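You operate a simulated robot arm through the tools that you are given. There is no shell and no other tool.

Carry out the task below with a simulated two-armed robot. There is one attempt and no reset: what you move stays moved.

## Task
Ready the waste tank: valve shut, plug pressed home, 20 % of water in, strap at 25 KG.
Fine: grey valve, black plug, teal button, orange knob.

The check looks at the end state, three seconds after you hand in, the way a careful person would. Anything else that was tipped, shoved, dropped, spilled or broken makes it a failure.

## Robot
Two 7-joint arms with two-finger parallel grippers on one trunk that stands fixed in place. Base frame: the origin is at the foot of the trunk, x ahead of it, y to its left, z up; the work surface is at about z = 0.78. Readings come in m, rad, newtons and seconds.
The left shoulder is at [0.07, 0.134, 1.226], the right one opposite. With the tool pointing down near the work surface each hand reaches from about 0.1 to 0.62 m from the base axis, measured 20 degrees to its own side. Payload 1.57 kg a hand.
The tool frame of a hand sits at the grasp point between the pads (the TCP): z along the fingers, y along the line on which they close. The tips reach 0.03 m beyond it. The gripper opens to 0.08 m. The fingers are 0.017 m wide and 0.012 m thick; the gripper's body (0.04 by 0.082 m) begins 0.08 m behind the TCP.
Orientation is that of the tool frame in the base frame, as a unit quaternion [w, x, y, z]. With the fingers straight down and closing along the base's y, the tool's x points along the base's -x, its y along +y and its z along -z.

## Interface
- The arms move only by the tool drive_tool. It takes "left_moves", "right_moves" or both (then of equal length, played together; a hand with none holds still); each is a list of rows, each a list of 7 numbers: the shift along the tool's x, y, z in m, then the turn, a rotation vector about the tool's x, y, z in degrees, then the gripper command, from -1 (fully open) to 1 (shut), values between in proportion. In form: [[tx, ty, tz, wx, wy, wz, jaw], ...]. A call has 1 to 20 rows; each row is the pose to reach, as a shift and turn from the pose commanded when the call began, along the tool's axes at that moment. A row lasts 0.2 s, in which the tool goes at most 0.05 m and 0.15 rad; a call with a longer step from one row to the next is refused whole, and so is a gripper value outside its range. A pose out of reach is approached as far as the arm can. The call stops where the force on the tool passes 90 N (or 10 N more than at its start, if that is more) or the arm is blocked; 0.2 s more then pass. Each finger travels about 0.153 m/s and halts on what it meets, pressing with about 31 N; the grip force reading is that of the motor and also rises with nothing between the fingers. The clock runs only during rows and for 0.2 s after the last one: add rows that repeat a pose to give the fingers time. The reply holds the time, the measured pose of the TCP, the force on the tool along the base axes, the opening and the grip force, in the units named above and with some noise, with the torque about the TCP (base axes, N m) and any sound that the robot's microphone picked up.
- Cameras (640 x 400 px; columns grow to the right, rows downward): "scene" is now at [0.1226, 0.0221, 1.4358]; the picture's right is [0.07, -1.00, 0.00], its down [-0.81, -0.06, -0.59] and it looks along [0.59, 0.04, -0.81] (base axes); focal length 321 px, centre (320, 200). "left" rides on the left gripper at [0.072, 0.007, -0.122] in its tool frame; the picture's right is [-0.09, 1.00, 0.00], its down [-0.84, -0.08, -0.54] and it looks along [-0.54, -0.05, 0.84] (tool axes); focal length 238 px, centre (320, 200). "right" rides on the right gripper at [0.072, -0.007, -0.122] in its tool frame; the picture's right is [0.09, 1.00, 0.00], its down [-0.84, 0.08, -0.54] and it looks along [-0.54, 0.05, 0.84] (tool axes); focal length 238 px, centre (320, 200). There is no depth. A picture from a camera that has moved, and an enlarged one, comes with that camera's place and axes in the base frame and with its lens. The place of the scene camera against the robot may be out by one fixed shift of up to 0.025 m in any direction.
- get_image(camera): a new picture of that camera. No time passes.
- raise_lower(by): slides the trunk up (or, below 0, down) by that many m; the arms and the scene camera ride with it, the base frame stays. It gives what a move gives, with no picture.
- aim_head(pan, tilt): turns the head with the scene camera to pan (to the left, within 1.501 rad either way) and tilt (down, from -0.506 to 1.204), counted from straight ahead of the robot. It gives what a move gives.
- inspect(camera, box): a new picture of the part [left, top, right, bottom] of that camera's present view, enlarged. No time passes.
- sign_off(): hands the job in; it is judged then, once.

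Nothing tells you positions but the pictures and the camera data. Unless the task says otherwise, let go and move clear before handing in.

The tools are called after "Call:" as a command line: name --argument value ..., lists and objects as JSON in quotes. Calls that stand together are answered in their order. drive_tool: Moves the arms, as the interface text tells. Its arguments: {"type":"object","properties":{"left_moves":{"type":"array"},"right_moves":{"type":"array"}},"required":[]} The other tools are called the same way: raise_lower (by) slides the trunk up or down; aim_head (pan, tilt) turns the head that bears the scene camera; get_image (camera) takes a picture; inspect (camera, box) takes an enlarged picture of a part of a camera's view; sign_off () hands the job in.

At the start:

```text
t: 0.0
left_tcp_pos: [0.4234, 0.1211, 1.1091]
left_ee_rot: [0.0, -0.001, 1.0, 0.0]
left_contact_force: [0.4, 0.5, 0.0]
left_ft_torque: [0.03, 0.02, 0.01]
left_gripper_width: 0.0798
left_grasp_force: 0.1
right_tcp_pos: [0.4195, -0.1594, 1.1084]
right_ee_rot: [0.0, 0.0, 1.0, 0.0]
right_contact_force: [-0.5, -0.7, 0.4]
right_ft_torque: [-0.03, -0.01, -0.01]
right_gripper_width: 0.0802
right_grasp_force: 0.0
trunk travel left (down, up): [-0.8, 0.14]
head pan, tilt: [0.07, 0.941]
```

scene: 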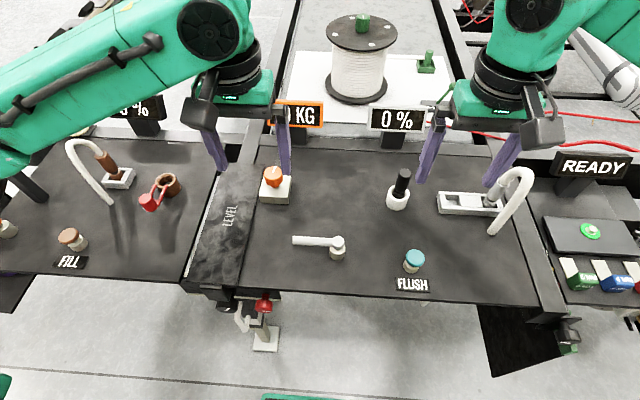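
right: 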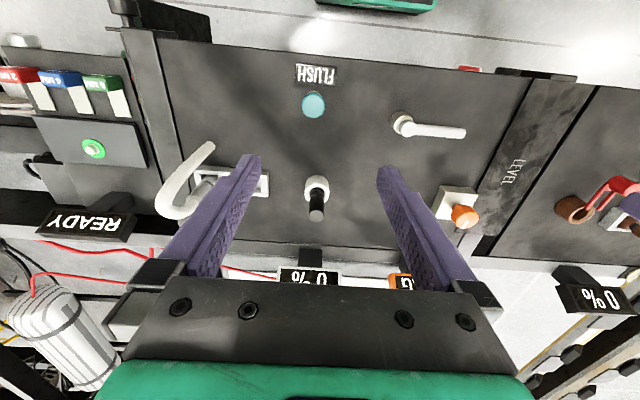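
left: 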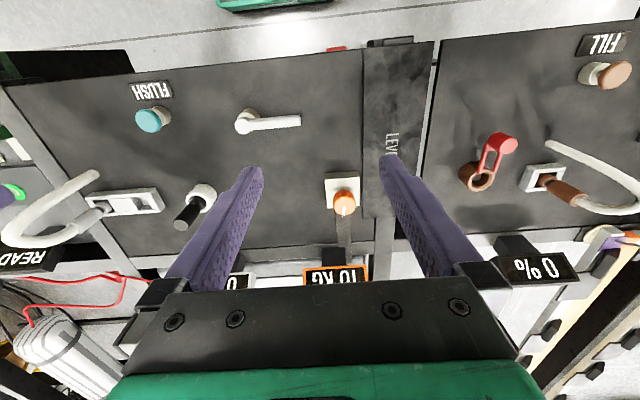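

I see a panel with a grey lever valve, a black plug in a white collar, a teal FLUSH button, an orange knob with a KG display and a 0 % display. I'll look closer at each before moving.

Call:
inspect --camera "scene" --box '[230, 130, 430, 300]'

Call:
inspect --camera "scene" --box '[370, 130, 640, 310]'

Call:
inspect --camera "scene" --box '[0, 80, 260, 300]'

Call:
inspect --camera "left" --box '[120, 60, 380, 290]'

Call:
inspect --camera "right" --box '[260, 40, 500, 290]'

Call:
inspect --camera "scene" --box '[180, 260, 340, 370]'

```text
2.35 times, centred on (330, 215) of scene
camera zoom: at [0.1226, 0.0221, 1.4358], right [0.07, -1.0, 0.0], down [-0.81, -0.06, -0.59], along [0.59, 0.04, -0.81], focal length 755 px, centre (296, 165)
```

zoom: 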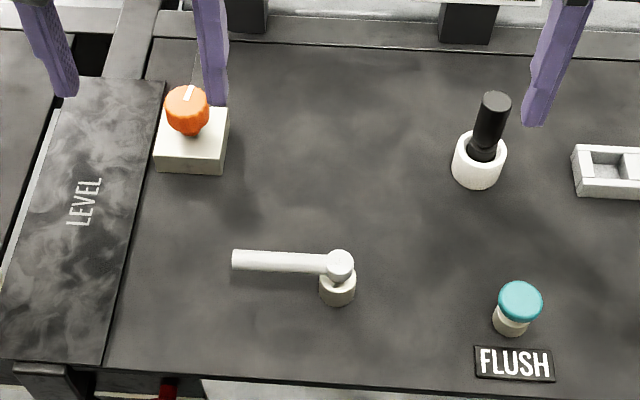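

```text
2.22 times, centred on (505, 220) of scene
camera zoom: at [0.1226, 0.0221, 1.4358], right [0.07, -1.0, 0.0], down [-0.81, -0.06, -0.59], along [0.59, 0.04, -0.81], focal length 713 px, centre (-91, 156)
```

zoom: 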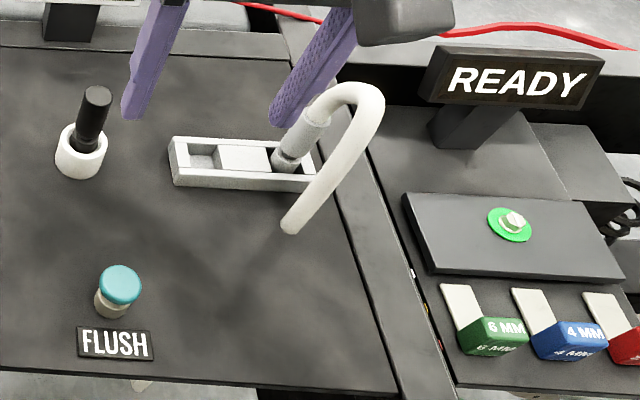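

```text
1.82 times, centred on (130, 190) of scene
camera zoom: at [0.1226, 0.0221, 1.4358], right [0.07, -1.0, 0.0], down [-0.81, -0.06, -0.59], along [0.59, 0.04, -0.81], focal length 584 px, centre (666, 218)
```

zoom: 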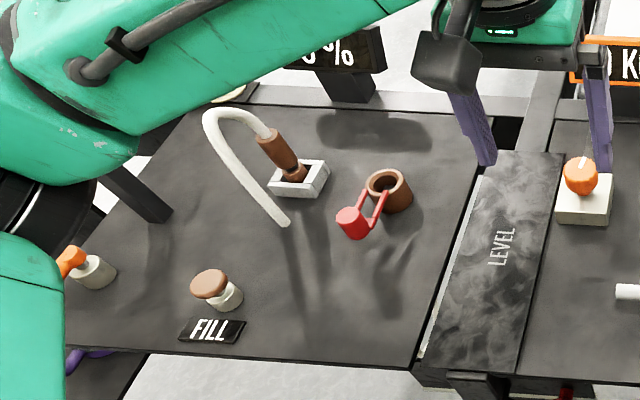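

```text
1.74 times, centred on (250, 175) of left
camera zoom: at [0.3514, 0.1262, 1.2314], right [0.09, 1.0, 0.0], down [0.84, -0.08, 0.54], along [0.54, -0.05, -0.84], focal length 414 px, centre (442, 244)
```

zoom: 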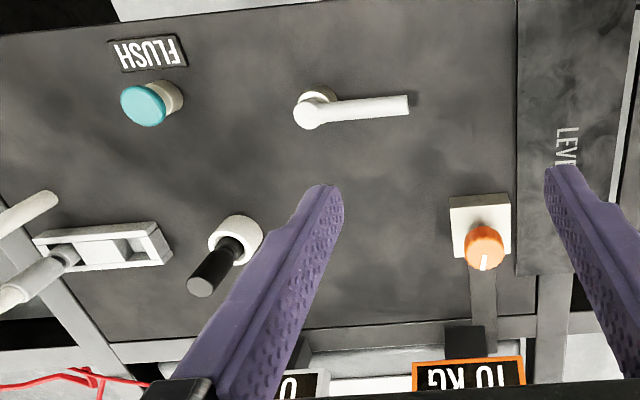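

```text
1.60 times, centred on (380, 165) of right
camera zoom: at [0.3483, -0.1665, 1.231], right [-0.09, 1.0, 0.0], down [0.84, 0.08, 0.54], along [0.54, 0.05, -0.84], focal length 381 px, centre (224, 256)
```

zoom: 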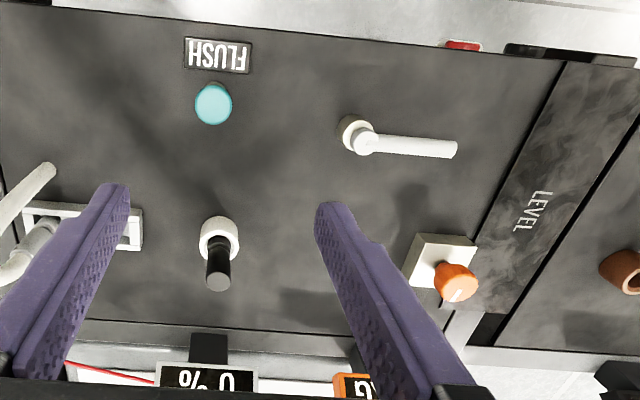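

```text
3.64 times, centred on (260, 315) of scene
camera zoom: at [0.1226, 0.0221, 1.4358], right [0.07, -1.0, 0.0], down [-0.81, -0.06, -0.59], along [0.59, 0.04, -0.81], focal length 1167 px, centre (538, -218)
```

zoom: 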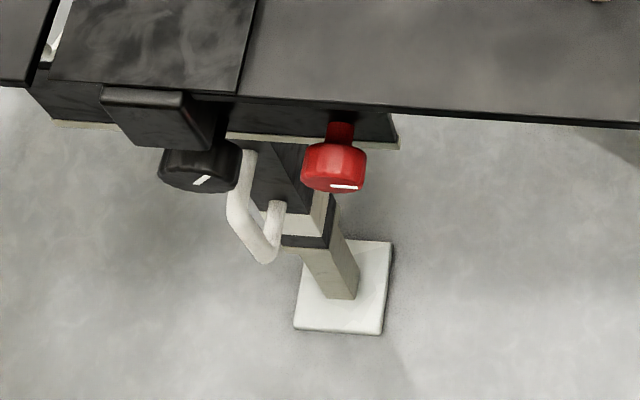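

I place the valve hub near (0.44, -0.01), the button near (0.43, -0.17), the plug near (0.59, -0.15) and the knob near (0.60, 0.15). I'll look around with the head to find displays and any markings.

Call:
aim_head --pan 0.0 --tilt 0.6

Call:
get_image --camera "scene"

Call:
aim_head --pan 0.0 --tilt 1.2

Call:
get_image --camera "scene"

Call:
inspect --camera "scene" --box '[220, 60, 420, 185]'

```text
t: 0.8
left_tcp_pos: [0.425, 0.1202, 1.1091]
left_ee_rot: [-0.001, -0.001, 1.0, 0.0]
left_contact_force: [1.0, 0.5, 0.1]
left_ft_torque: [0.01, 0.02, 0.06]
left_gripper_width: 0.0799
left_grasp_force: 0.0
right_tcp_pos: [0.4206, -0.1607, 1.1089]
right_ee_rot: [0.0, 0.001, 1.0, 0.0]
right_contact_force: [0.1, 0.4, 0.3]
right_ft_torque: [0.03, -0.01, -0.03]
right_gripper_width: 0.08
right_grasp_force: 0.1
trunk travel left (down, up): [-0.8, 0.14]
head pan, tilt: [0.0, 0.6]
```

```text
taken
camera scene: at [0.1378, 0.017, 1.4634], right [0.0, -1.0, 0.0], down [-0.57, 0.0, -0.82], along [0.82, 0.0, -0.57], focal length 321 px, centre (320, 200)
```

scene: 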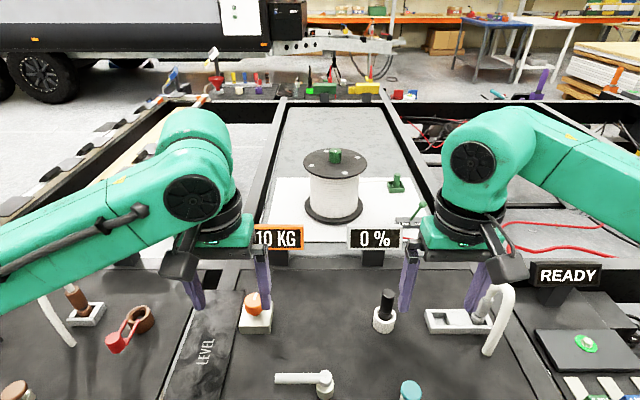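

```text
t: 1.8
left_tcp_pos: [0.4237, 0.1209, 1.1085]
left_ee_rot: [-0.001, 0.0, 1.0, 0.0]
left_contact_force: [-0.1, 0.2, 1.0]
left_ft_torque: [0.04, -0.03, -0.01]
left_gripper_width: 0.0799
left_grasp_force: 0.0
right_tcp_pos: [0.4208, -0.1602, 1.1097]
right_ee_rot: [0.0, 0.0, 1.0, 0.0]
right_contact_force: [0.4, -0.7, -1.3]
right_ft_torque: [0.01, 0.02, -0.01]
right_gripper_width: 0.08
right_grasp_force: 0.1
trunk travel left (down, up): [-0.8, 0.14]
head pan, tilt: [0.0, 1.201]
```

```text
taken
camera scene: at [0.1054, 0.017, 1.4189], right [0.0, -1.0, 0.0], down [-0.93, 0.0, -0.36], along [0.36, 0.0, -0.93], focal length 321 px, centre (320, 200)
```

scene: 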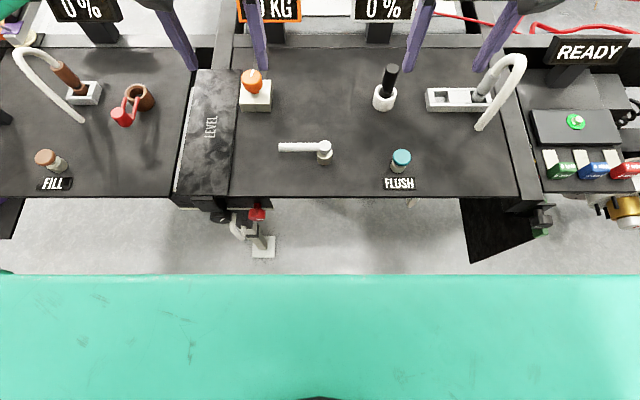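

```text
3.20 times, centred on (320, 122) of scene
camera zoom: at [0.1054, 0.017, 1.4189], right [0.0, -1.0, 0.0], down [-0.93, 0.0, -0.36], along [0.36, 0.0, -0.93], focal length 1027 px, centre (320, 448)
```

zoom: 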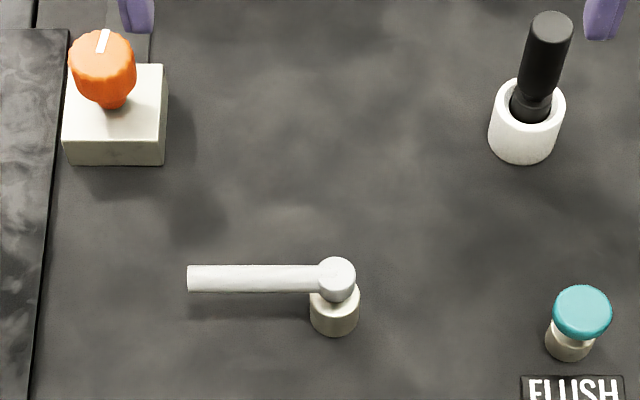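

The table, displays and controls are clear; the valve's shut direction isn't marked yet. I'll zoom in under the front edge and on the valve.

Call:
inspect --camera "scene" --box '[380, 170, 460, 220]'

Call:
inspect --camera "scene" --box '[270, 120, 370, 182]'

Call:
inspect --camera "scene" --box '[190, 180, 310, 270]'

Call:
inspect --camera "scene" --box '[0, 40, 180, 200]'

```text
8.00 times, centred on (420, 195) of scene
camera zoom: at [0.1054, 0.017, 1.4189], right [0.0, -1.0, 0.0], down [-0.93, 0.0, -0.36], along [0.36, 0.0, -0.93], focal length 2568 px, centre (-480, 240)
```

zoom: 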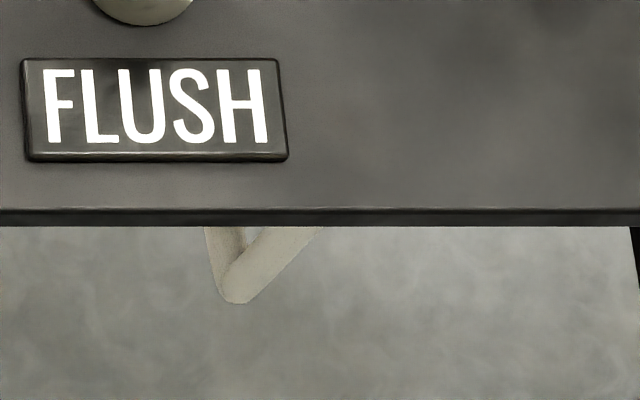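

```text
6.40 times, centred on (320, 151) of scene
camera zoom: at [0.1054, 0.017, 1.4189], right [0.0, -1.0, 0.0], down [-0.93, 0.0, -0.36], along [0.36, 0.0, -0.93], focal length 2054 px, centre (320, 514)
```

zoom: 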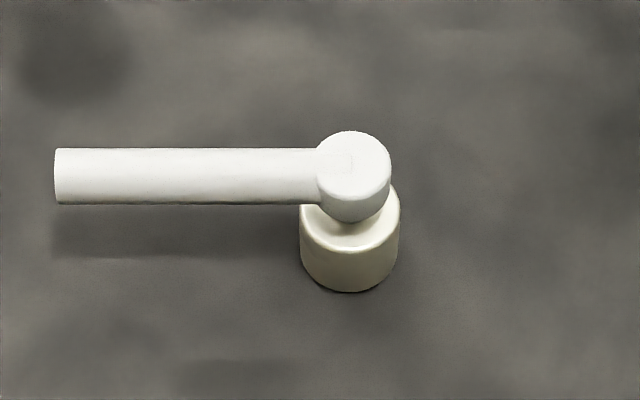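

```text
4.44 times, centred on (250, 225) of scene
camera zoom: at [0.1054, 0.017, 1.4189], right [0.0, -1.0, 0.0], down [-0.93, 0.0, -0.36], along [0.36, 0.0, -0.93], focal length 1427 px, centre (631, 89)
```

zoom: 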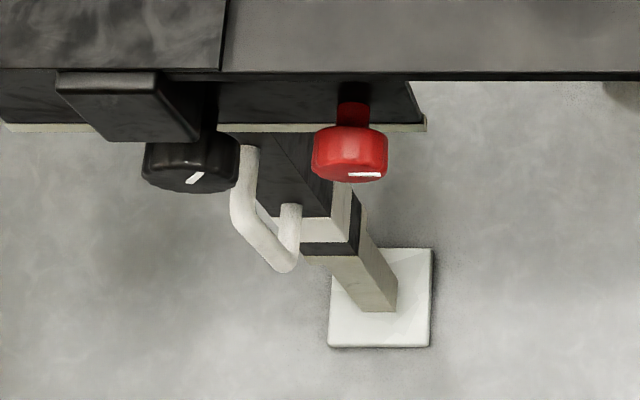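

```text
2.50 times, centred on (90, 120) of scene
camera zoom: at [0.1054, 0.017, 1.4189], right [0.0, -1.0, 0.0], down [-0.93, 0.0, -0.36], along [0.36, 0.0, -0.93], focal length 802 px, centre (895, 400)
```

zoom: 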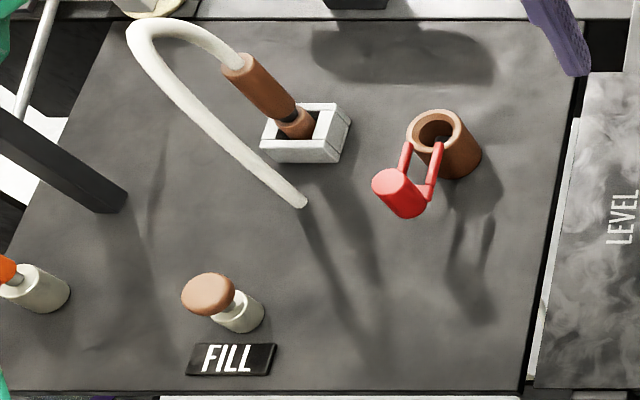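

The lever points along +y, about 16 mm thick at z ≈ 0.83, with no marking. I'll bring the left hand over its end, turned so the fingers straddle it, to feel which way it turns.

Call:
drive_tool --left_moves '[[-0.002, -0.005, 0.015, 0, 0, -8, -1], [-0.004, -0.01, 0.03, 0, 0, -16, -1], [-0.006, -0.015, 0.045, 0, 0, -24, -1], [-0.008, -0.02, 0.06, 0, 0, -32, -1], [-0.01, -0.025, 0.075, 0, 0, -40, -1], [-0.012, -0.03, 0.09, 0, 0, -48, -1], [-0.014, -0.035, 0.105, 0, 0, -56, -1], [-0.016, -0.04, 0.12, 0, 0, -64, -1], [-0.018, -0.045, 0.135, 0, 0, -72, -1], [-0.02, -0.05, 0.15, 0, 0, -80, -1], [-0.02, -0.056, 0.16, 0, 0, -85, -1], [-0.02, -0.056, 0.16, 0, 0, -90, -1]]'

Call:
get_image --camera "left"

Call:
get_image --camera "scene"

Call:
get_image --camera "right"

```text
t: 4.4
left_tcp_pos: [0.4433, 0.0631, 0.9489]
left_ee_rot: [0.0, 0.708, -0.706, -0.001]
left_contact_force: [-0.4, 0.5, -0.9]
left_ft_torque: [-0.01, -0.03, 0.03]
left_gripper_width: 0.0801
left_grasp_force: 0.0
right_tcp_pos: [0.4205, -0.1602, 1.1091]
right_ee_rot: [-0.001, 0.001, 1.0, 0.0]
right_contact_force: [0.1, 0.8, -0.4]
right_ft_torque: [-0.03, -0.04, 0.0]
right_gripper_width: 0.0799
right_grasp_force: 0.2
trunk travel left (down, up): [-0.8, 0.14]
head pan, tilt: [0.0, 1.201]
```

```text
taken
camera left: at [0.4364, -0.0087, 1.0713], right [-1.0, 0.09, 0.0], down [0.08, 0.84, 0.54], along [0.05, 0.54, -0.84], focal length 238 px, centre (320, 200)
```

left: 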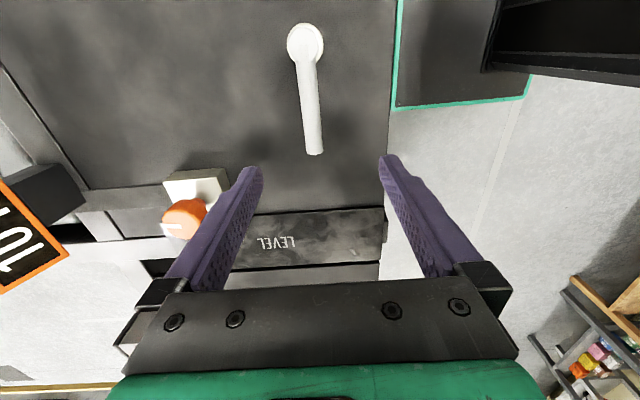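

```text
taken
camera scene: at [0.1052, 0.0169, 1.4189], right [0.0, -1.0, 0.0], down [-0.93, 0.0, -0.36], along [0.36, 0.0, -0.93], focal length 321 px, centre (320, 200)
```

scene: 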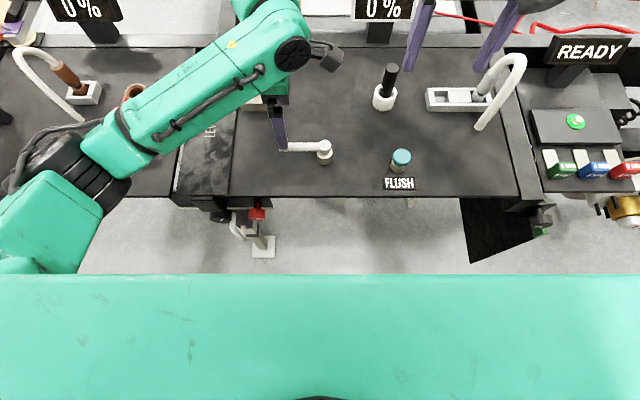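

```text
taken
camera right: at [0.3482, -0.1666, 1.2311], right [-0.09, 1.0, 0.0], down [0.84, 0.08, 0.54], along [0.54, 0.05, -0.84], focal length 238 px, centre (320, 200)
```

right: 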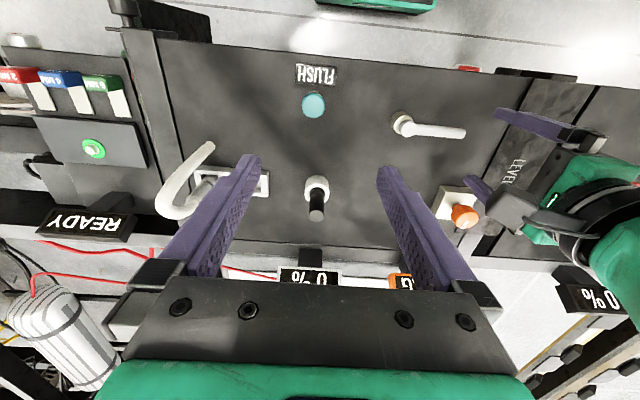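

The lever runs from the hub at about (0.447, -0.013) to its tip at y ≈ 0.084, under the open fingers. I'll go down astride it and narrow the fingers without gripping.

Call:
drive_tool --left_moves '[[0, -0.004, 0.03, 0, 0, 0, -1], [0, -0.004, 0.06, 0, 0, 0, -1], [0, -0.004, 0.085, 0, 0, 0, -1], [0, -0.004, 0.104, 0, 0, 0, -1], [0, -0.004, 0.104, 0, 0, 0, 0.3], [0, -0.004, 0.104, 0, 0, 0, 0.3]]'

Call:
get_image --camera "left"

Call:
get_image --camera "right"

```text
t: 5.8
left_tcp_pos: [0.4488, 0.0651, 0.8441]
left_ee_rot: [0.0, -0.707, 0.707, 0.0]
left_contact_force: [0.2, -0.2, 0.3]
left_ft_torque: [-0.02, -0.03, -0.02]
left_gripper_width: 0.0279
left_grasp_force: 0.0
right_tcp_pos: [0.4205, -0.1605, 1.1086]
right_ee_rot: [0.0, 0.0, 1.0, 0.0]
right_contact_force: [0.6, 0.4, 0.6]
right_ft_torque: [0.04, 0.02, -0.04]
right_gripper_width: 0.0801
right_grasp_force: 0.1
trunk travel left (down, up): [-0.8, 0.14]
head pan, tilt: [0.0, 1.201]
```

```text
taken
camera left: at [0.4417, -0.0074, 0.9665], right [-1.0, 0.09, 0.0], down [0.08, 0.84, 0.54], along [0.05, 0.54, -0.84], focal length 238 px, centre (320, 200)
```

left: 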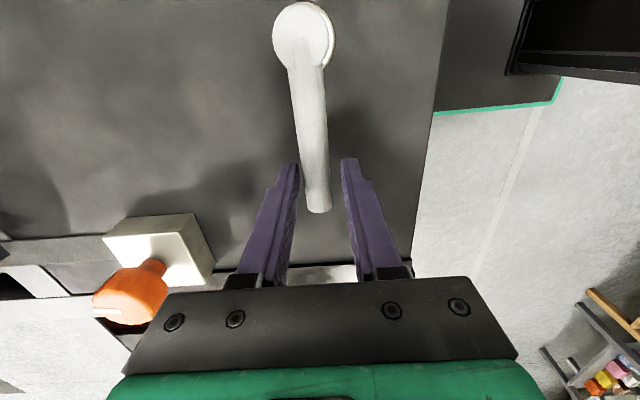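

```text
taken
camera right: at [0.3482, -0.1665, 1.2311], right [-0.09, 1.0, 0.0], down [0.84, 0.08, 0.54], along [0.54, 0.05, -0.84], focal length 238 px, centre (320, 200)
```

right: 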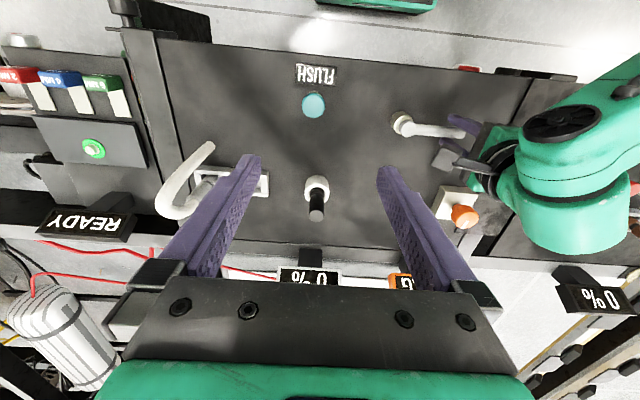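

The lever lies between the fingers with a gap each side. I'll probe gently clockwise (seen from above) by about 15 degrees and read the force.

Call:
drive_tool --left_moves '[[0.0002, -0.0054, 0, 0, 0, 4, 0.3], [0.0008, -0.0109, 0, 0, 0, 8, 0.3], [0.0017, -0.0162, 0, 0, 0, 12, 0.3], [0.0027, -0.0202, 0, 0, 0, 15, 0.3]]'

Call:
get_image --camera "left"

Call:
get_image --camera "right"

```text
t: 6.8
left_tcp_pos: [0.4618, 0.0616, 0.8459]
left_ee_rot: [-0.002, -0.607, 0.795, 0.001]
left_contact_force: [-22.4, -5.2, -7.3]
left_ft_torque: [-0.14, 0.2, 0.41]
left_gripper_width: 0.0464
left_grasp_force: 10.1
right_tcp_pos: [0.4152, -0.1598, 1.1094]
right_ee_rot: [0.003, -0.001, 1.0, 0.001]
right_contact_force: [-0.5, -0.6, 0.2]
right_ft_torque: [-0.02, 0.01, -0.03]
right_gripper_width: 0.0798
right_grasp_force: 0.0
trunk travel left (down, up): [-0.8, 0.14]
head pan, tilt: [0.0, 1.201]
```

```text
taken
camera left: at [0.4377, -0.0072, 0.9675], right [-0.94, 0.35, 0.0], down [0.29, 0.79, 0.54], along [0.19, 0.51, -0.84], focal length 238 px, centre (320, 200)
```

left: 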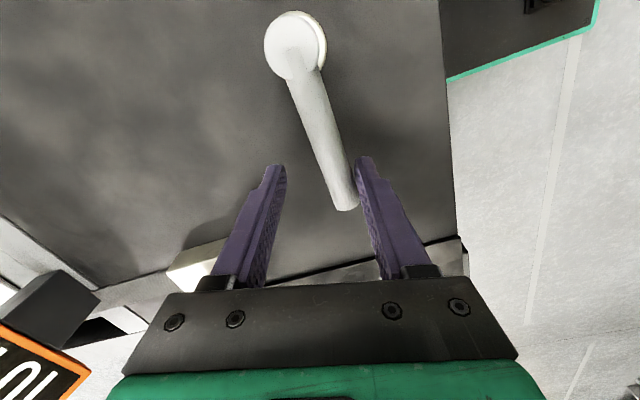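

```text
taken
camera right: at [0.3435, -0.1674, 1.2322], right [-0.09, 1.0, 0.0], down [0.83, 0.08, 0.55], along [0.54, 0.05, -0.84], focal length 238 px, centre (320, 200)
```

right: 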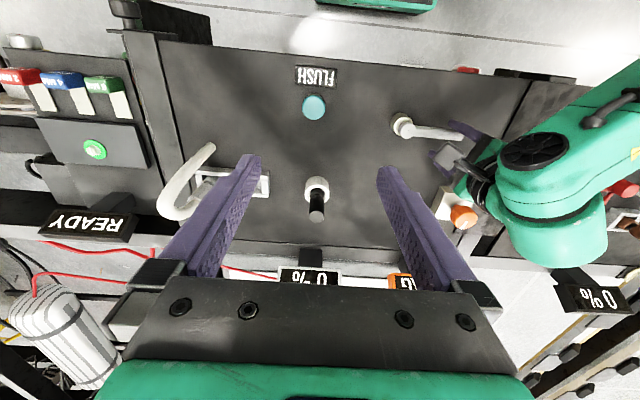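

The lever did not budge at 22 N, so clockwise looks like its stop. I'll back off and probe counter-clockwise.

Call:
drive_tool --left_moves '[[0.0003, 0.0068, 0, 0, 0, -5, 0.3], [0.0012, 0.0135, 0, 0, 0, -10, 0.3], [0.0027, 0.0202, 0, 0, 0, -15, 0.3], [0.0047, 0.0267, 0, 0, 0, -20, 0.3], [0.0073, 0.033, 0, 0, 0, -25, 0.3], [0.0105, 0.039, 0, 0, 0, -30, 0.3]]'

Call:
get_image --camera "left"

Call:
get_image --camera "right"

```text
t: 8.2
left_tcp_pos: [0.4255, 0.0614, 0.8452]
left_ee_rot: [-0.001, 0.794, -0.607, 0.0]
left_contact_force: [0.2, 0.4, -0.2]
left_ft_torque: [-0.02, -0.02, 0.0]
left_gripper_width: 0.0285
left_grasp_force: 0.0
right_tcp_pos: [0.421, -0.1604, 1.1087]
right_ee_rot: [0.001, 0.001, 1.0, 0.0]
right_contact_force: [0.4, -0.1, 0.0]
right_ft_torque: [0.0, -0.02, 0.0]
right_gripper_width: 0.08
right_grasp_force: 0.1
trunk travel left (down, up): [-0.8, 0.14]
head pan, tilt: [0.0, 1.201]
```

```text
taken
camera left: at [0.4383, -0.0106, 0.9675], right [-0.99, -0.17, 0.0], down [-0.14, 0.83, 0.54], along [-0.09, 0.53, -0.84], focal length 238 px, centre (320, 200)
```

left: 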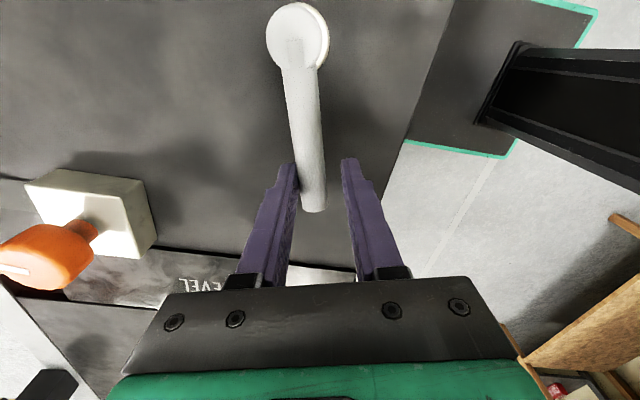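

```text
taken
camera right: at [0.3481, -0.167, 1.231], right [-0.09, 1.0, 0.0], down [0.84, 0.08, 0.54], along [0.54, 0.05, -0.84], focal length 238 px, centre (320, 200)
```

right: 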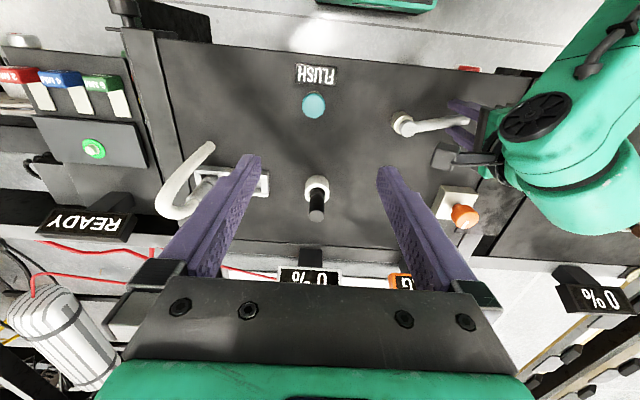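

Counter-clockwise the lever moves freely, so +y was one end stop. I'll sweep it on toward the other end, limiting the wrist turn.

Call:
drive_tool --left_moves '[[0.0008, 0.0109, 0, 0, 0, -8, 0.3], [0.003, 0.0215, 0, 0, 0, -16, 0.2], [0.0067, 0.0317, 0, 0, 0, -24, 0.1], [0.0118, 0.0413, 0, 0, 0, -32, 0.0], [0.0182, 0.0501, 0, 0, 0, -32, -0.1], [0.0258, 0.058, 0, 0, 0, -32, -0.2], [0.0344, 0.0647, 0, 0, 0, -32, -0.3], [0.0438, 0.0701, 0, 0, 0, -32, -0.3]]'

Call:
get_image --camera "left"

Call:
get_image --camera "right"

Call:
get_image --camera "scene"

```text
t: 9.2
left_tcp_pos: [0.399, 0.1211, 0.8276]
left_ee_rot: [-0.087, 0.924, -0.37, -0.031]
left_contact_force: [0.4, -0.2, -0.2]
left_ft_torque: [0.01, -0.01, 0.04]
left_gripper_width: 0.0402
left_grasp_force: 0.1
right_tcp_pos: [0.4197, -0.1613, 1.1104]
right_ee_rot: [0.0, 0.002, 1.0, 0.001]
right_contact_force: [0.3, 1.1, 0.8]
right_ft_torque: [-0.01, 0.01, -0.01]
right_gripper_width: 0.0801
right_grasp_force: 0.1
trunk travel left (down, up): [-0.8, 0.14]
head pan, tilt: [0.0, 1.201]
stopped in row 4 (left hand): the arm was blocked; the commanded pose is now the measured one
```

```text
taken
camera left: at [0.4445, 0.0443, 0.938], right [-0.75, -0.64, -0.13], down [-0.56, 0.52, 0.65], along [-0.35, 0.56, -0.75], focal length 238 px, centre (320, 200)
```

left: 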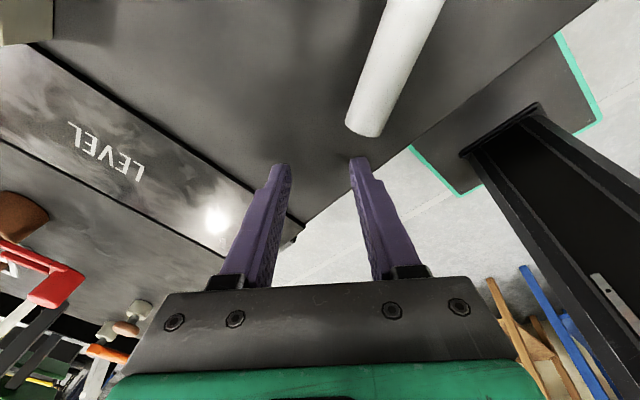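

```text
taken
camera right: at [0.3478, -0.1666, 1.2312], right [-0.09, 1.0, 0.0], down [0.84, 0.08, 0.54], along [0.54, 0.05, -0.84], focal length 238 px, centre (320, 200)
```

right: 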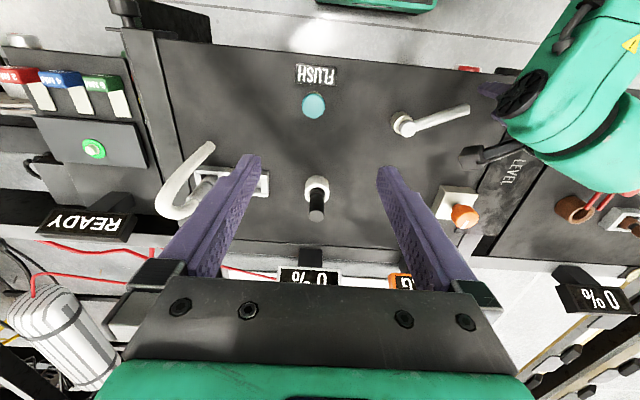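

```text
taken
camera scene: at [0.1048, 0.0168, 1.4189], right [0.0, -1.0, 0.0], down [-0.93, 0.0, -0.36], along [0.36, 0.0, -0.93], focal length 321 px, centre (320, 200)
```

scene: 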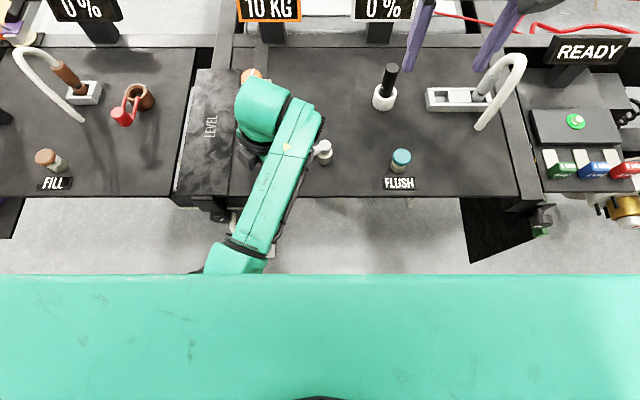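

The left arm ran into its own limits at that yaw, and the lever has turned only about 15–20 degrees. I'll withdraw the left hand upward and use the right hand for the valve instead.

Call:
drive_tool --left_moves '[[-0.005, -0.006, -0.04, 0, 0, 0, 0], [-0.01, -0.012, -0.08, 0, 0, 0, 0], [-0.015, -0.017, -0.12, 0, 0, 0, 0], [-0.02, -0.023, -0.16, -3, 3, 0, 0], [-0.02, -0.023, -0.16, -7.9, 7, 0, 0]]'

```text
t: 9.8
left_tcp_pos: [0.3986, 0.2008, 0.8856]
left_ee_rot: [-0.179, 0.915, -0.353, -0.075]
left_contact_force: [-1.0, 0.2, 0.1]
left_ft_torque: [-0.01, 0.0, 0.02]
left_gripper_width: 0.0399
left_grasp_force: 0.0
left hand out of reach, approached as far as the arm can: row 2
right_tcp_pos: [0.421, -0.1608, 1.1094]
right_ee_rot: [0.0, 0.0, 1.0, 0.0]
right_contact_force: [-0.1, -0.5, 0.3]
right_ft_torque: [0.02, 0.01, 0.0]
right_gripper_width: 0.0801
right_grasp_force: 0.0
trunk travel left (down, up): [-0.8, 0.14]
head pan, tilt: [0.0, 1.201]
stopped in row 2 (left hand): the arm was blocked; the commanded pose is now the measured one
```

The wrist is at a joint limit; undoing the yaw should free it. I'll check what's near the hand, then turn back and rise.

Call:
get_image --camera "scene"

Call:
get_image --camera "left"

Call:
drive_tool --left_moves '[[0, 0, 0, 0, 0, 8, 0], [0, 0, 0, 0, 0, 16, 0], [-0.002, -0.002, -0.02, 0, 0, 24, 0], [-0.004, -0.004, -0.04, 0, 0, 32, 0]]'

```text
taken
camera scene: at [0.1056, 0.0176, 1.4189], right [0.0, -1.0, 0.0], down [-0.93, 0.0, -0.36], along [0.36, 0.0, -0.93], focal length 321 px, centre (320, 200)
```

scene: 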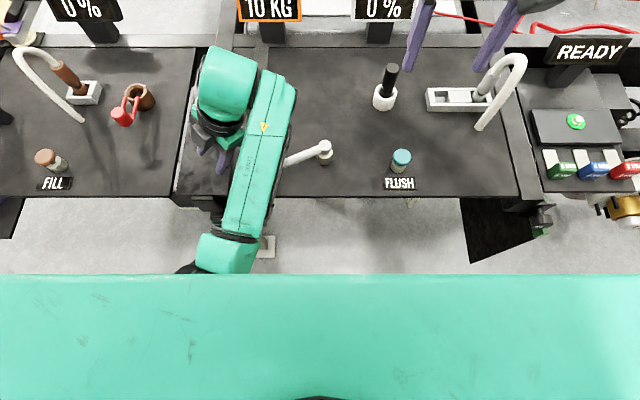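

```text
taken
camera left: at [0.4484, 0.104, 0.9786], right [-0.74, -0.63, -0.25], down [-0.56, 0.37, 0.74], along [-0.37, 0.69, -0.62], focal length 238 px, centre (320, 200)
```

left: 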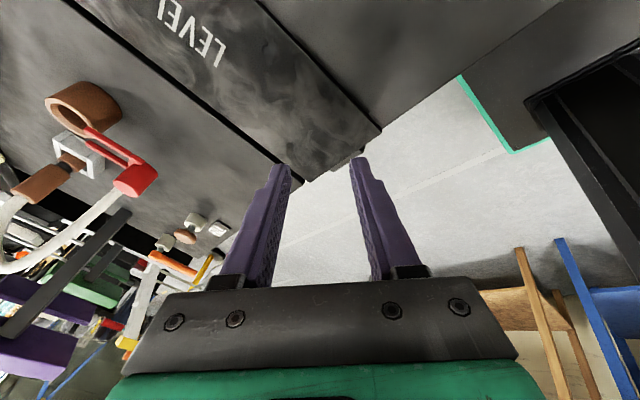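

```text
t: 10.9
left_tcp_pos: [0.3946, 0.2567, 0.9228]
left_ee_rot: [-0.219, 0.778, -0.561, -0.182]
left_contact_force: [-0.2, 0.4, -0.2]
left_ft_torque: [0.0, 0.0, -0.06]
left_gripper_width: 0.04
left_grasp_force: 0.0
right_tcp_pos: [0.4207, -0.1601, 1.1075]
right_ee_rot: [0.0, 0.001, 1.0, 0.0]
right_contact_force: [0.0, -0.3, 0.2]
right_ft_torque: [0.0, -0.02, 0.04]
right_gripper_width: 0.0799
right_grasp_force: 0.1
trunk travel left (down, up): [-0.8, 0.14]
head pan, tilt: [0.0, 1.201]
stopped in row 4 (left hand): the arm was blocked; the commanded pose is now the measured one
```

The hand has tilted and drifted left and up but touched nothing. I'll untilt it while rising and bringing it back toward the right.

Call:
drive_tool --left_moves '[[0.0053, 0.0028, -0.0277, -1.5, 6, 0, 0], [0.0106, 0.0056, -0.0554, -3, 12, 0, 0], [0.0159, 0.0084, -0.0831, -4.5, 18, 0, 0]]'

Call:
get_image --camera "scene"

```text
t: 11.4
left_tcp_pos: [0.3903, 0.2983, 0.9537]
left_ee_rot: [-0.229, 0.785, -0.54, -0.198]
left_contact_force: [-0.8, 0.2, 0.9]
left_ft_torque: [-0.02, 0.02, 0.01]
left_gripper_width: 0.0399
left_grasp_force: 0.0
left hand out of reach, approached as far as the arm can: row 2
right_tcp_pos: [0.4212, -0.1595, 1.1076]
right_ee_rot: [0.0, 0.002, 1.0, 0.001]
right_contact_force: [0.3, 0.0, -0.1]
right_ft_torque: [-0.02, 0.04, 0.06]
right_gripper_width: 0.08
right_grasp_force: 0.0
trunk travel left (down, up): [-0.8, 0.14]
head pan, tilt: [0.0, 1.201]
stopped in row 2 (left hand): the arm was blocked; the commanded pose is now the measured one
```

```text
taken
camera scene: at [0.1059, 0.0181, 1.4188], right [0.0, -1.0, 0.0], down [-0.93, 0.0, -0.36], along [0.36, 0.0, -0.93], focal length 321 px, centre (320, 200)
```

scene: 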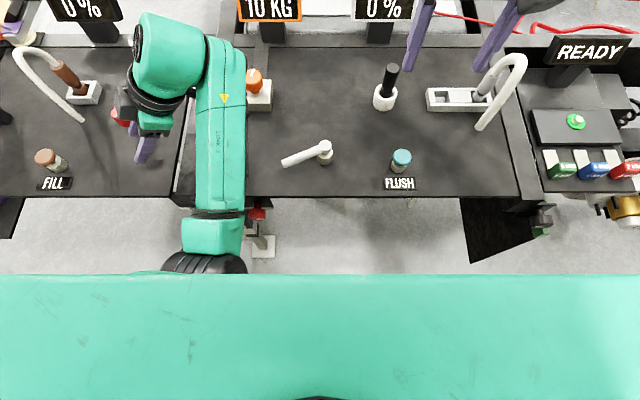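

The left forearm is folded close to its limits with the hand bent outward. I'll try moving forward and up, which should unfold it.

Call:
drive_tool --left_moves '[[-0.0044, -0.0217, -0.0176, 0, 0, 0, 0], [-0.0088, -0.0434, -0.0352, 0, 0, 0, 0], [-0.0132, -0.0651, -0.0528, 0, 0, 0, 0]]'

```text
t: 12.2
left_tcp_pos: [0.4503, 0.2955, 1.0145]
left_ee_rot: [-0.23, 0.785, -0.541, -0.197]
left_contact_force: [-0.6, 0.2, -0.8]
left_ft_torque: [0.02, 0.0, -0.01]
left_gripper_width: 0.0399
left_grasp_force: 0.1
right_tcp_pos: [0.4202, -0.1617, 1.1088]
right_ee_rot: [0.0, 0.0, 1.0, 0.001]
right_contact_force: [-0.7, -0.8, 0.4]
right_ft_torque: [0.02, 0.0, -0.01]
right_gripper_width: 0.0801
right_grasp_force: 0.0
trunk travel left (down, up): [-0.8, 0.14]
head pan, tilt: [0.0, 1.201]
```

That worked. I'll keep rising while turning the wrist back.

Call:
drive_tool --left_moves '[[-0.0167, -0.0044, -0.0245, 0, 0, 7, 0], [-0.0334, -0.0088, -0.049, 0, 0, 14, 0], [-0.0501, -0.0132, -0.0735, 0, 0, 21, 0], [-0.0501, -0.0132, -0.0735, 0, 0, 28, 0], [-0.0501, -0.0132, -0.0735, 0, 0, 35, 0], [-0.0501, -0.0132, -0.0735, 0, 0, 42, 0], [-0.0501, -0.0132, -0.0735, 0, 0, 49, 0]]'

```text
t: 13.8
left_tcp_pos: [0.4547, 0.3129, 1.1017]
left_ee_rot: [0.129, -0.494, 0.813, 0.28]
left_contact_force: [0.0, -0.3, 0.1]
left_ft_torque: [0.02, 0.03, 0.0]
left_gripper_width: 0.0402
left_grasp_force: 0.1
left hand out of reach, approached as far as the arm can: row 3, 4, 5, 6, 7
right_tcp_pos: [0.4209, -0.1605, 1.1086]
right_ee_rot: [0.0, 0.0, 1.0, 0.0]
right_contact_force: [0.2, -0.2, -0.5]
right_ft_torque: [-0.01, 0.0, 0.01]
right_gripper_width: 0.0799
right_grasp_force: 0.0
trunk travel left (down, up): [-0.8, 0.14]
head pan, tilt: [0.0, 1.201]
```

The left hand is clear at z ≈ 1.1. I'll return it to the straight-down orientation, well to the left.

Call:
drive_tool --left_moves '[[0.008, -0.004, -0.0064, 3.4, 1.6, 6.0, 0], [0.016, -0.008, -0.0128, 6.8, 3.2, 12.1, 0], [0.024, -0.012, -0.0192, 10.3, 4.7, 18.1, 0], [0.032, -0.016, -0.0256, 13.7, 6.3, 24.2, 0], [0.04, -0.02, -0.032, 17.1, 7.9, 30.2, 0], [0.048, -0.024, -0.0384, 20.5, 9.5, 36.2, 0], [0.056, -0.028, -0.0448, 23.9, 11.1, 42.3, 0], [0.064, -0.031, -0.0512, 27.4, 12.6, 48.3, 0], [0.072, -0.035, -0.0576, 30.8, 14.2, 54.4, 0], [0.08, -0.039, -0.064, 34.2, 15.8, 60.4, 0], [0.08, -0.039, -0.064, 34.2, 15.8, 60.4, 0]]'

Call:
get_image --camera "scene"

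Call:
get_image --camera "right"

Call:
get_image --camera "left"

```text
t: 16.2
left_tcp_pos: [0.5413, 0.2409, 1.0886]
left_ee_rot: [-0.001, 0.007, 1.0, -0.006]
left_contact_force: [-0.1, 0.2, 0.3]
left_ft_torque: [0.0, 0.03, 0.01]
left_gripper_width: 0.0399
left_grasp_force: 0.1
left hand out of reach, approached as far as the arm can: row 1, 2, 3, 4, 5, 6, 7, 8, 9, 10, 11
right_tcp_pos: [0.4201, -0.1599, 1.109]
right_ee_rot: [-0.001, 0.002, 1.0, 0.0]
right_contact_force: [0.1, -0.4, -0.2]
right_ft_torque: [0.0, 0.03, -0.02]
right_gripper_width: 0.0799
right_grasp_force: 0.1
trunk travel left (down, up): [-0.8, 0.14]
head pan, tilt: [0.0, 1.201]
```

```text
taken
camera scene: at [0.1054, 0.0169, 1.4189], right [0.0, -1.0, 0.0], down [-0.93, 0.0, -0.36], along [0.36, 0.0, -0.93], focal length 321 px, centre (320, 200)
```

scene: 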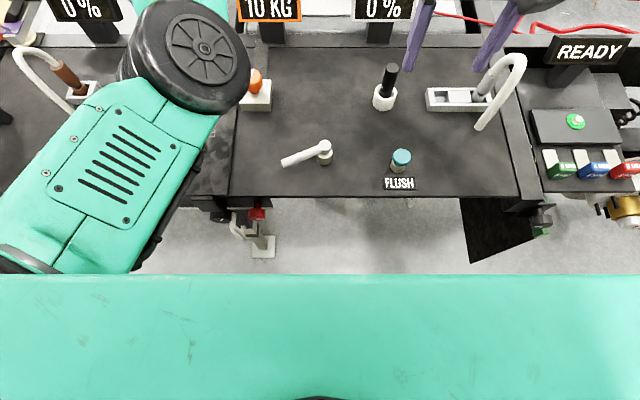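

```text
taken
camera right: at [0.3483, -0.1666, 1.2311], right [-0.09, 1.0, 0.0], down [0.84, 0.08, 0.54], along [0.54, 0.05, -0.84], focal length 238 px, centre (320, 200)
```

right: 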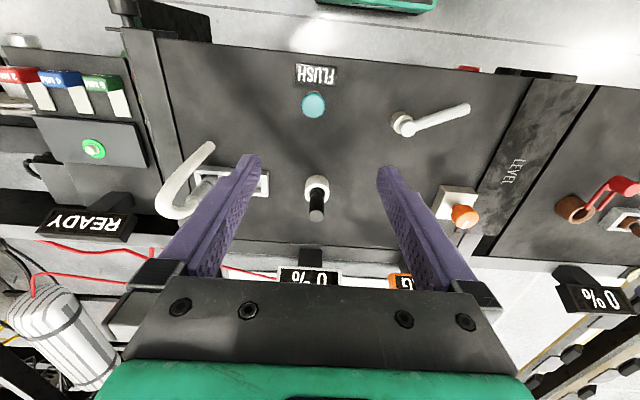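

```text
taken
camera left: at [0.4702, 0.2483, 1.21], right [0.11, 0.99, -0.01], down [0.84, -0.08, 0.54], along [0.54, -0.07, -0.84], focal length 238 px, centre (320, 200)
```

left: 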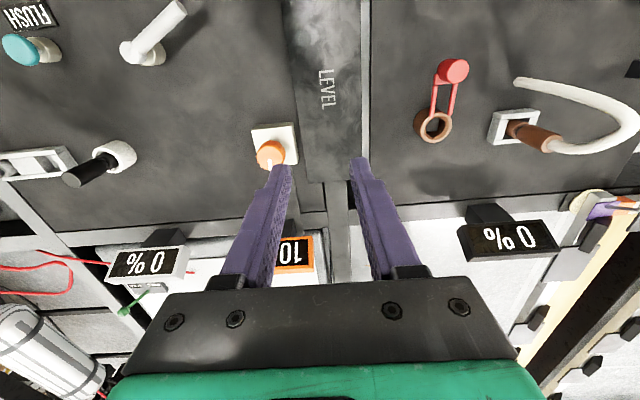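

The left hand is upright and out of the way, nothing disturbed. Now I'll bring the right hand, fingers shut, above a point just behind the lever (on its far side) to sweep it counter-clockwise.

Call:
drive_tool --right_moves '[[-0.009, 0.04, 0.01, 0, 0, 0, 1], [-0.018, 0.08, 0.03, 0, 0, 0, 1], [-0.027, 0.12, 0.06, 0, 0, 0, 1], [-0.036, 0.16, 0.09, 0, 0, 0, 1], [-0.044, 0.195, 0.12, 0, 0, 0, 1], [-0.044, 0.215, 0.16, 0, 0, 0, 1], [-0.044, 0.215, 0.16, 0, 0, 0, 1]]'

Call:
get_image --camera "right"

Call:
get_image --camera "scene"

```text
refused: row 3 steps farther than a row can; nothing moved
```

```text
taken
camera right: at [0.3483, -0.1666, 1.2311], right [-0.09, 1.0, 0.0], down [0.84, 0.08, 0.54], along [0.54, 0.05, -0.84], focal length 238 px, centre (320, 200)
```

right: 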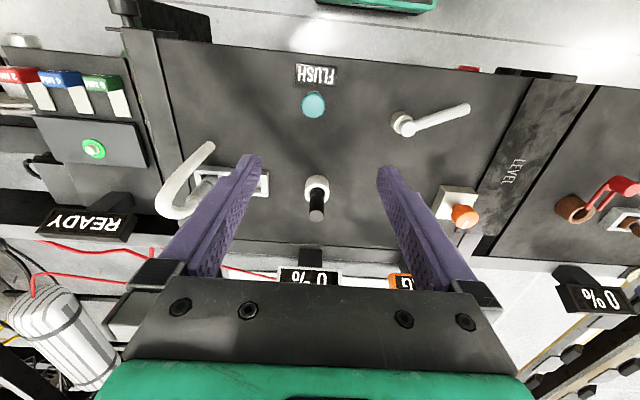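

```text
taken
camera scene: at [0.1054, 0.0169, 1.4189], right [0.0, -1.0, 0.0], down [-0.93, 0.0, -0.36], along [0.36, 0.0, -0.93], focal length 321 px, centre (320, 200)
```

scene: 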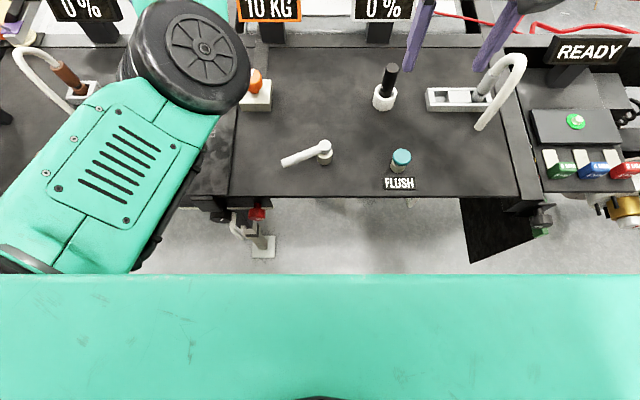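

The move was refused for a step that was too long; nothing moved. I'll repeat it with shorter steps.

Call:
drive_tool --right_moves '[[-0.007, 0.035, 0.015, 0, 0, 0, 1], [-0.014, 0.07, 0.035, 0, 0, 0, 1], [-0.021, 0.105, 0.055, 0, 0, 0, 1], [-0.028, 0.14, 0.075, 0, 0, 0, 1], [-0.035, 0.17, 0.1, 0, 0, 0, 1], [-0.044, 0.195, 0.13, 0, 0, 0, 1], [-0.044, 0.215, 0.16, 0, 0, 0, 1], [-0.044, 0.215, 0.16, 0, 0, 0, 1]]'

Call:
get_image --camera "right"

Call:
get_image --camera "scene"

```text
t: 18.0
left_tcp_pos: [0.5421, 0.2403, 1.0879]
left_ee_rot: [-0.001, 0.006, 1.0, -0.005]
left_contact_force: [1.0, -0.2, -0.2]
left_ft_torque: [-0.01, 0.0, -0.02]
left_gripper_width: 0.0397
left_grasp_force: 0.0
right_tcp_pos: [0.4624, 0.0545, 0.9456]
right_ee_rot: [-0.001, -0.001, 1.0, 0.001]
right_contact_force: [-0.5, -0.3, -0.4]
right_ft_torque: [0.02, 0.01, 0.0]
right_gripper_width: 0.0
right_grasp_force: 21.1
trunk travel left (down, up): [-0.8, 0.14]
head pan, tilt: [0.0, 1.201]
```

```text
taken
camera right: at [0.3912, 0.0487, 1.0678], right [-0.09, 1.0, 0.0], down [0.84, 0.08, 0.54], along [0.54, 0.05, -0.84], focal length 238 px, centre (320, 200)
```

right: 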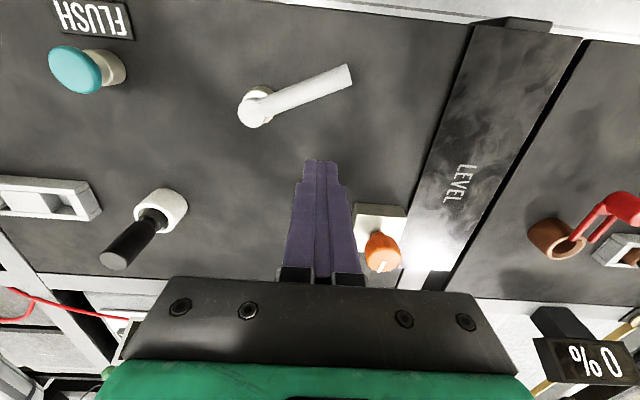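

```text
taken
camera scene: at [0.1052, 0.0165, 1.4189], right [0.0, -1.0, 0.0], down [-0.93, 0.0, -0.36], along [0.36, 0.0, -0.93], focal length 321 px, centre (320, 200)
```

scene: 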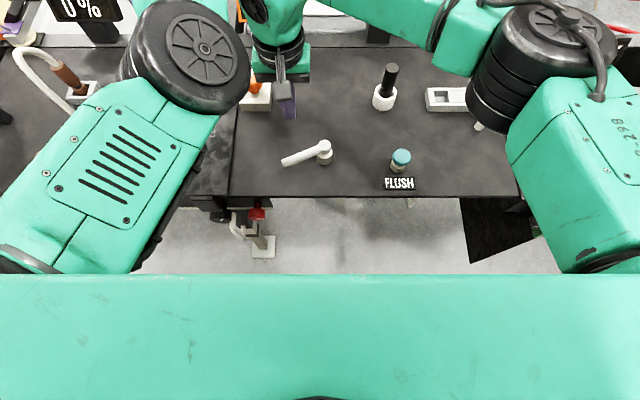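

The lever now points about 22 degrees off +y; the shut fingers are behind it. I'll lower and sweep it around in an arc.

Call:
drive_tool --right_moves '[[0, 0, 0.04, 0, 0, 0, 1], [0, 0, 0.08, 0, 0, 0, 1], [0, 0, 0.104, 0, 0, 0, 1], [0, 0, 0.104, 0, 0, 0, 1]]'

Call:
drive_tool --right_moves '[[0.012, -0.0005, 0, 0, 0, 0, 1], [0.0242, -0.001, 0, 0, 0, 0, 1], [0.0315, -0.002, 0, 0, 0, 0, 1], [0.0387, -0.0037, 0, 0, 0, 0, 1], [0.0465, -0.007, 0, 0, 0, 0, 1], [0.0541, -0.0108, 0, 0, 0, 0, 1], [0.061, -0.016, 0, 0, 0, 0, 1], [0.0672, -0.0217, 0, 0, 0, 0, 1]]'

Call:
get_image --camera "right"

Call:
get_image --camera "scene"

```text
t: 19.0
left_tcp_pos: [0.5417, 0.2402, 1.0877]
left_ee_rot: [-0.001, 0.007, 1.0, -0.005]
left_contact_force: [0.3, 0.6, -0.1]
left_ft_torque: [0.0, 0.03, -0.02]
left_gripper_width: 0.04
left_grasp_force: 0.0
right_tcp_pos: [0.4644, 0.0563, 0.8424]
right_ee_rot: [0.0, 0.001, 1.0, 0.0]
right_contact_force: [0.5, -1.6, 0.3]
right_ft_torque: [-0.01, -0.01, -0.03]
right_gripper_width: 0.0
right_grasp_force: 20.8
trunk travel left (down, up): [-0.8, 0.14]
head pan, tilt: [0.0, 1.201]
```

```text
t: 20.8
left_tcp_pos: [0.5421, 0.2399, 1.0883]
left_ee_rot: [0.0, 0.007, 1.0, -0.005]
left_contact_force: [-0.1, 0.0, 1.1]
left_ft_torque: [-0.01, -0.02, 0.02]
left_gripper_width: 0.04
left_grasp_force: 0.0
right_tcp_pos: [0.3955, 0.0311, 0.8445]
right_ee_rot: [0.0, 0.0, 1.0, 0.0]
right_contact_force: [-0.5, 0.8, -0.1]
right_ft_torque: [0.01, -0.02, 0.01]
right_gripper_width: 0.0001
right_grasp_force: 21.3
trunk travel left (down, up): [-0.8, 0.14]
head pan, tilt: [0.0, 1.201]
```

```text
taken
camera right: at [0.3243, 0.0269, 0.9668], right [-0.09, 1.0, 0.0], down [0.84, 0.08, 0.54], along [0.54, 0.05, -0.84], focal length 238 px, centre (320, 200)
```

right: 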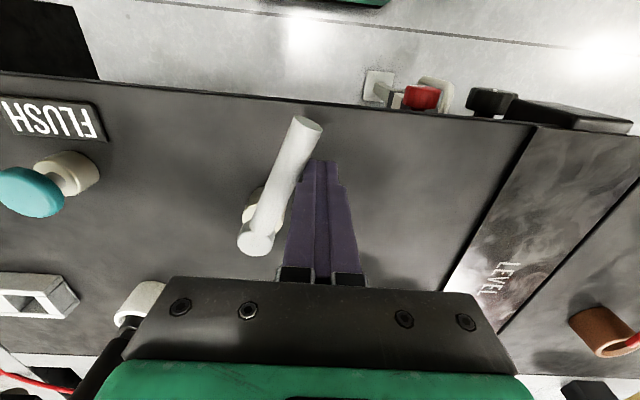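

```text
taken
camera scene: at [0.1056, 0.0168, 1.4189], right [0.0, -1.0, 0.0], down [-0.93, 0.0, -0.36], along [0.36, 0.0, -0.93], focal length 321 px, centre (320, 200)
```

scene: 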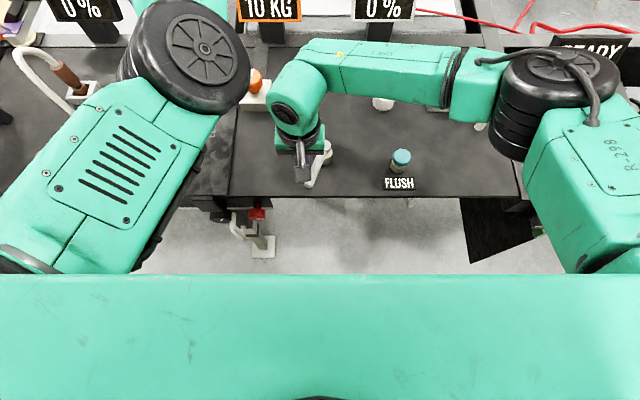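

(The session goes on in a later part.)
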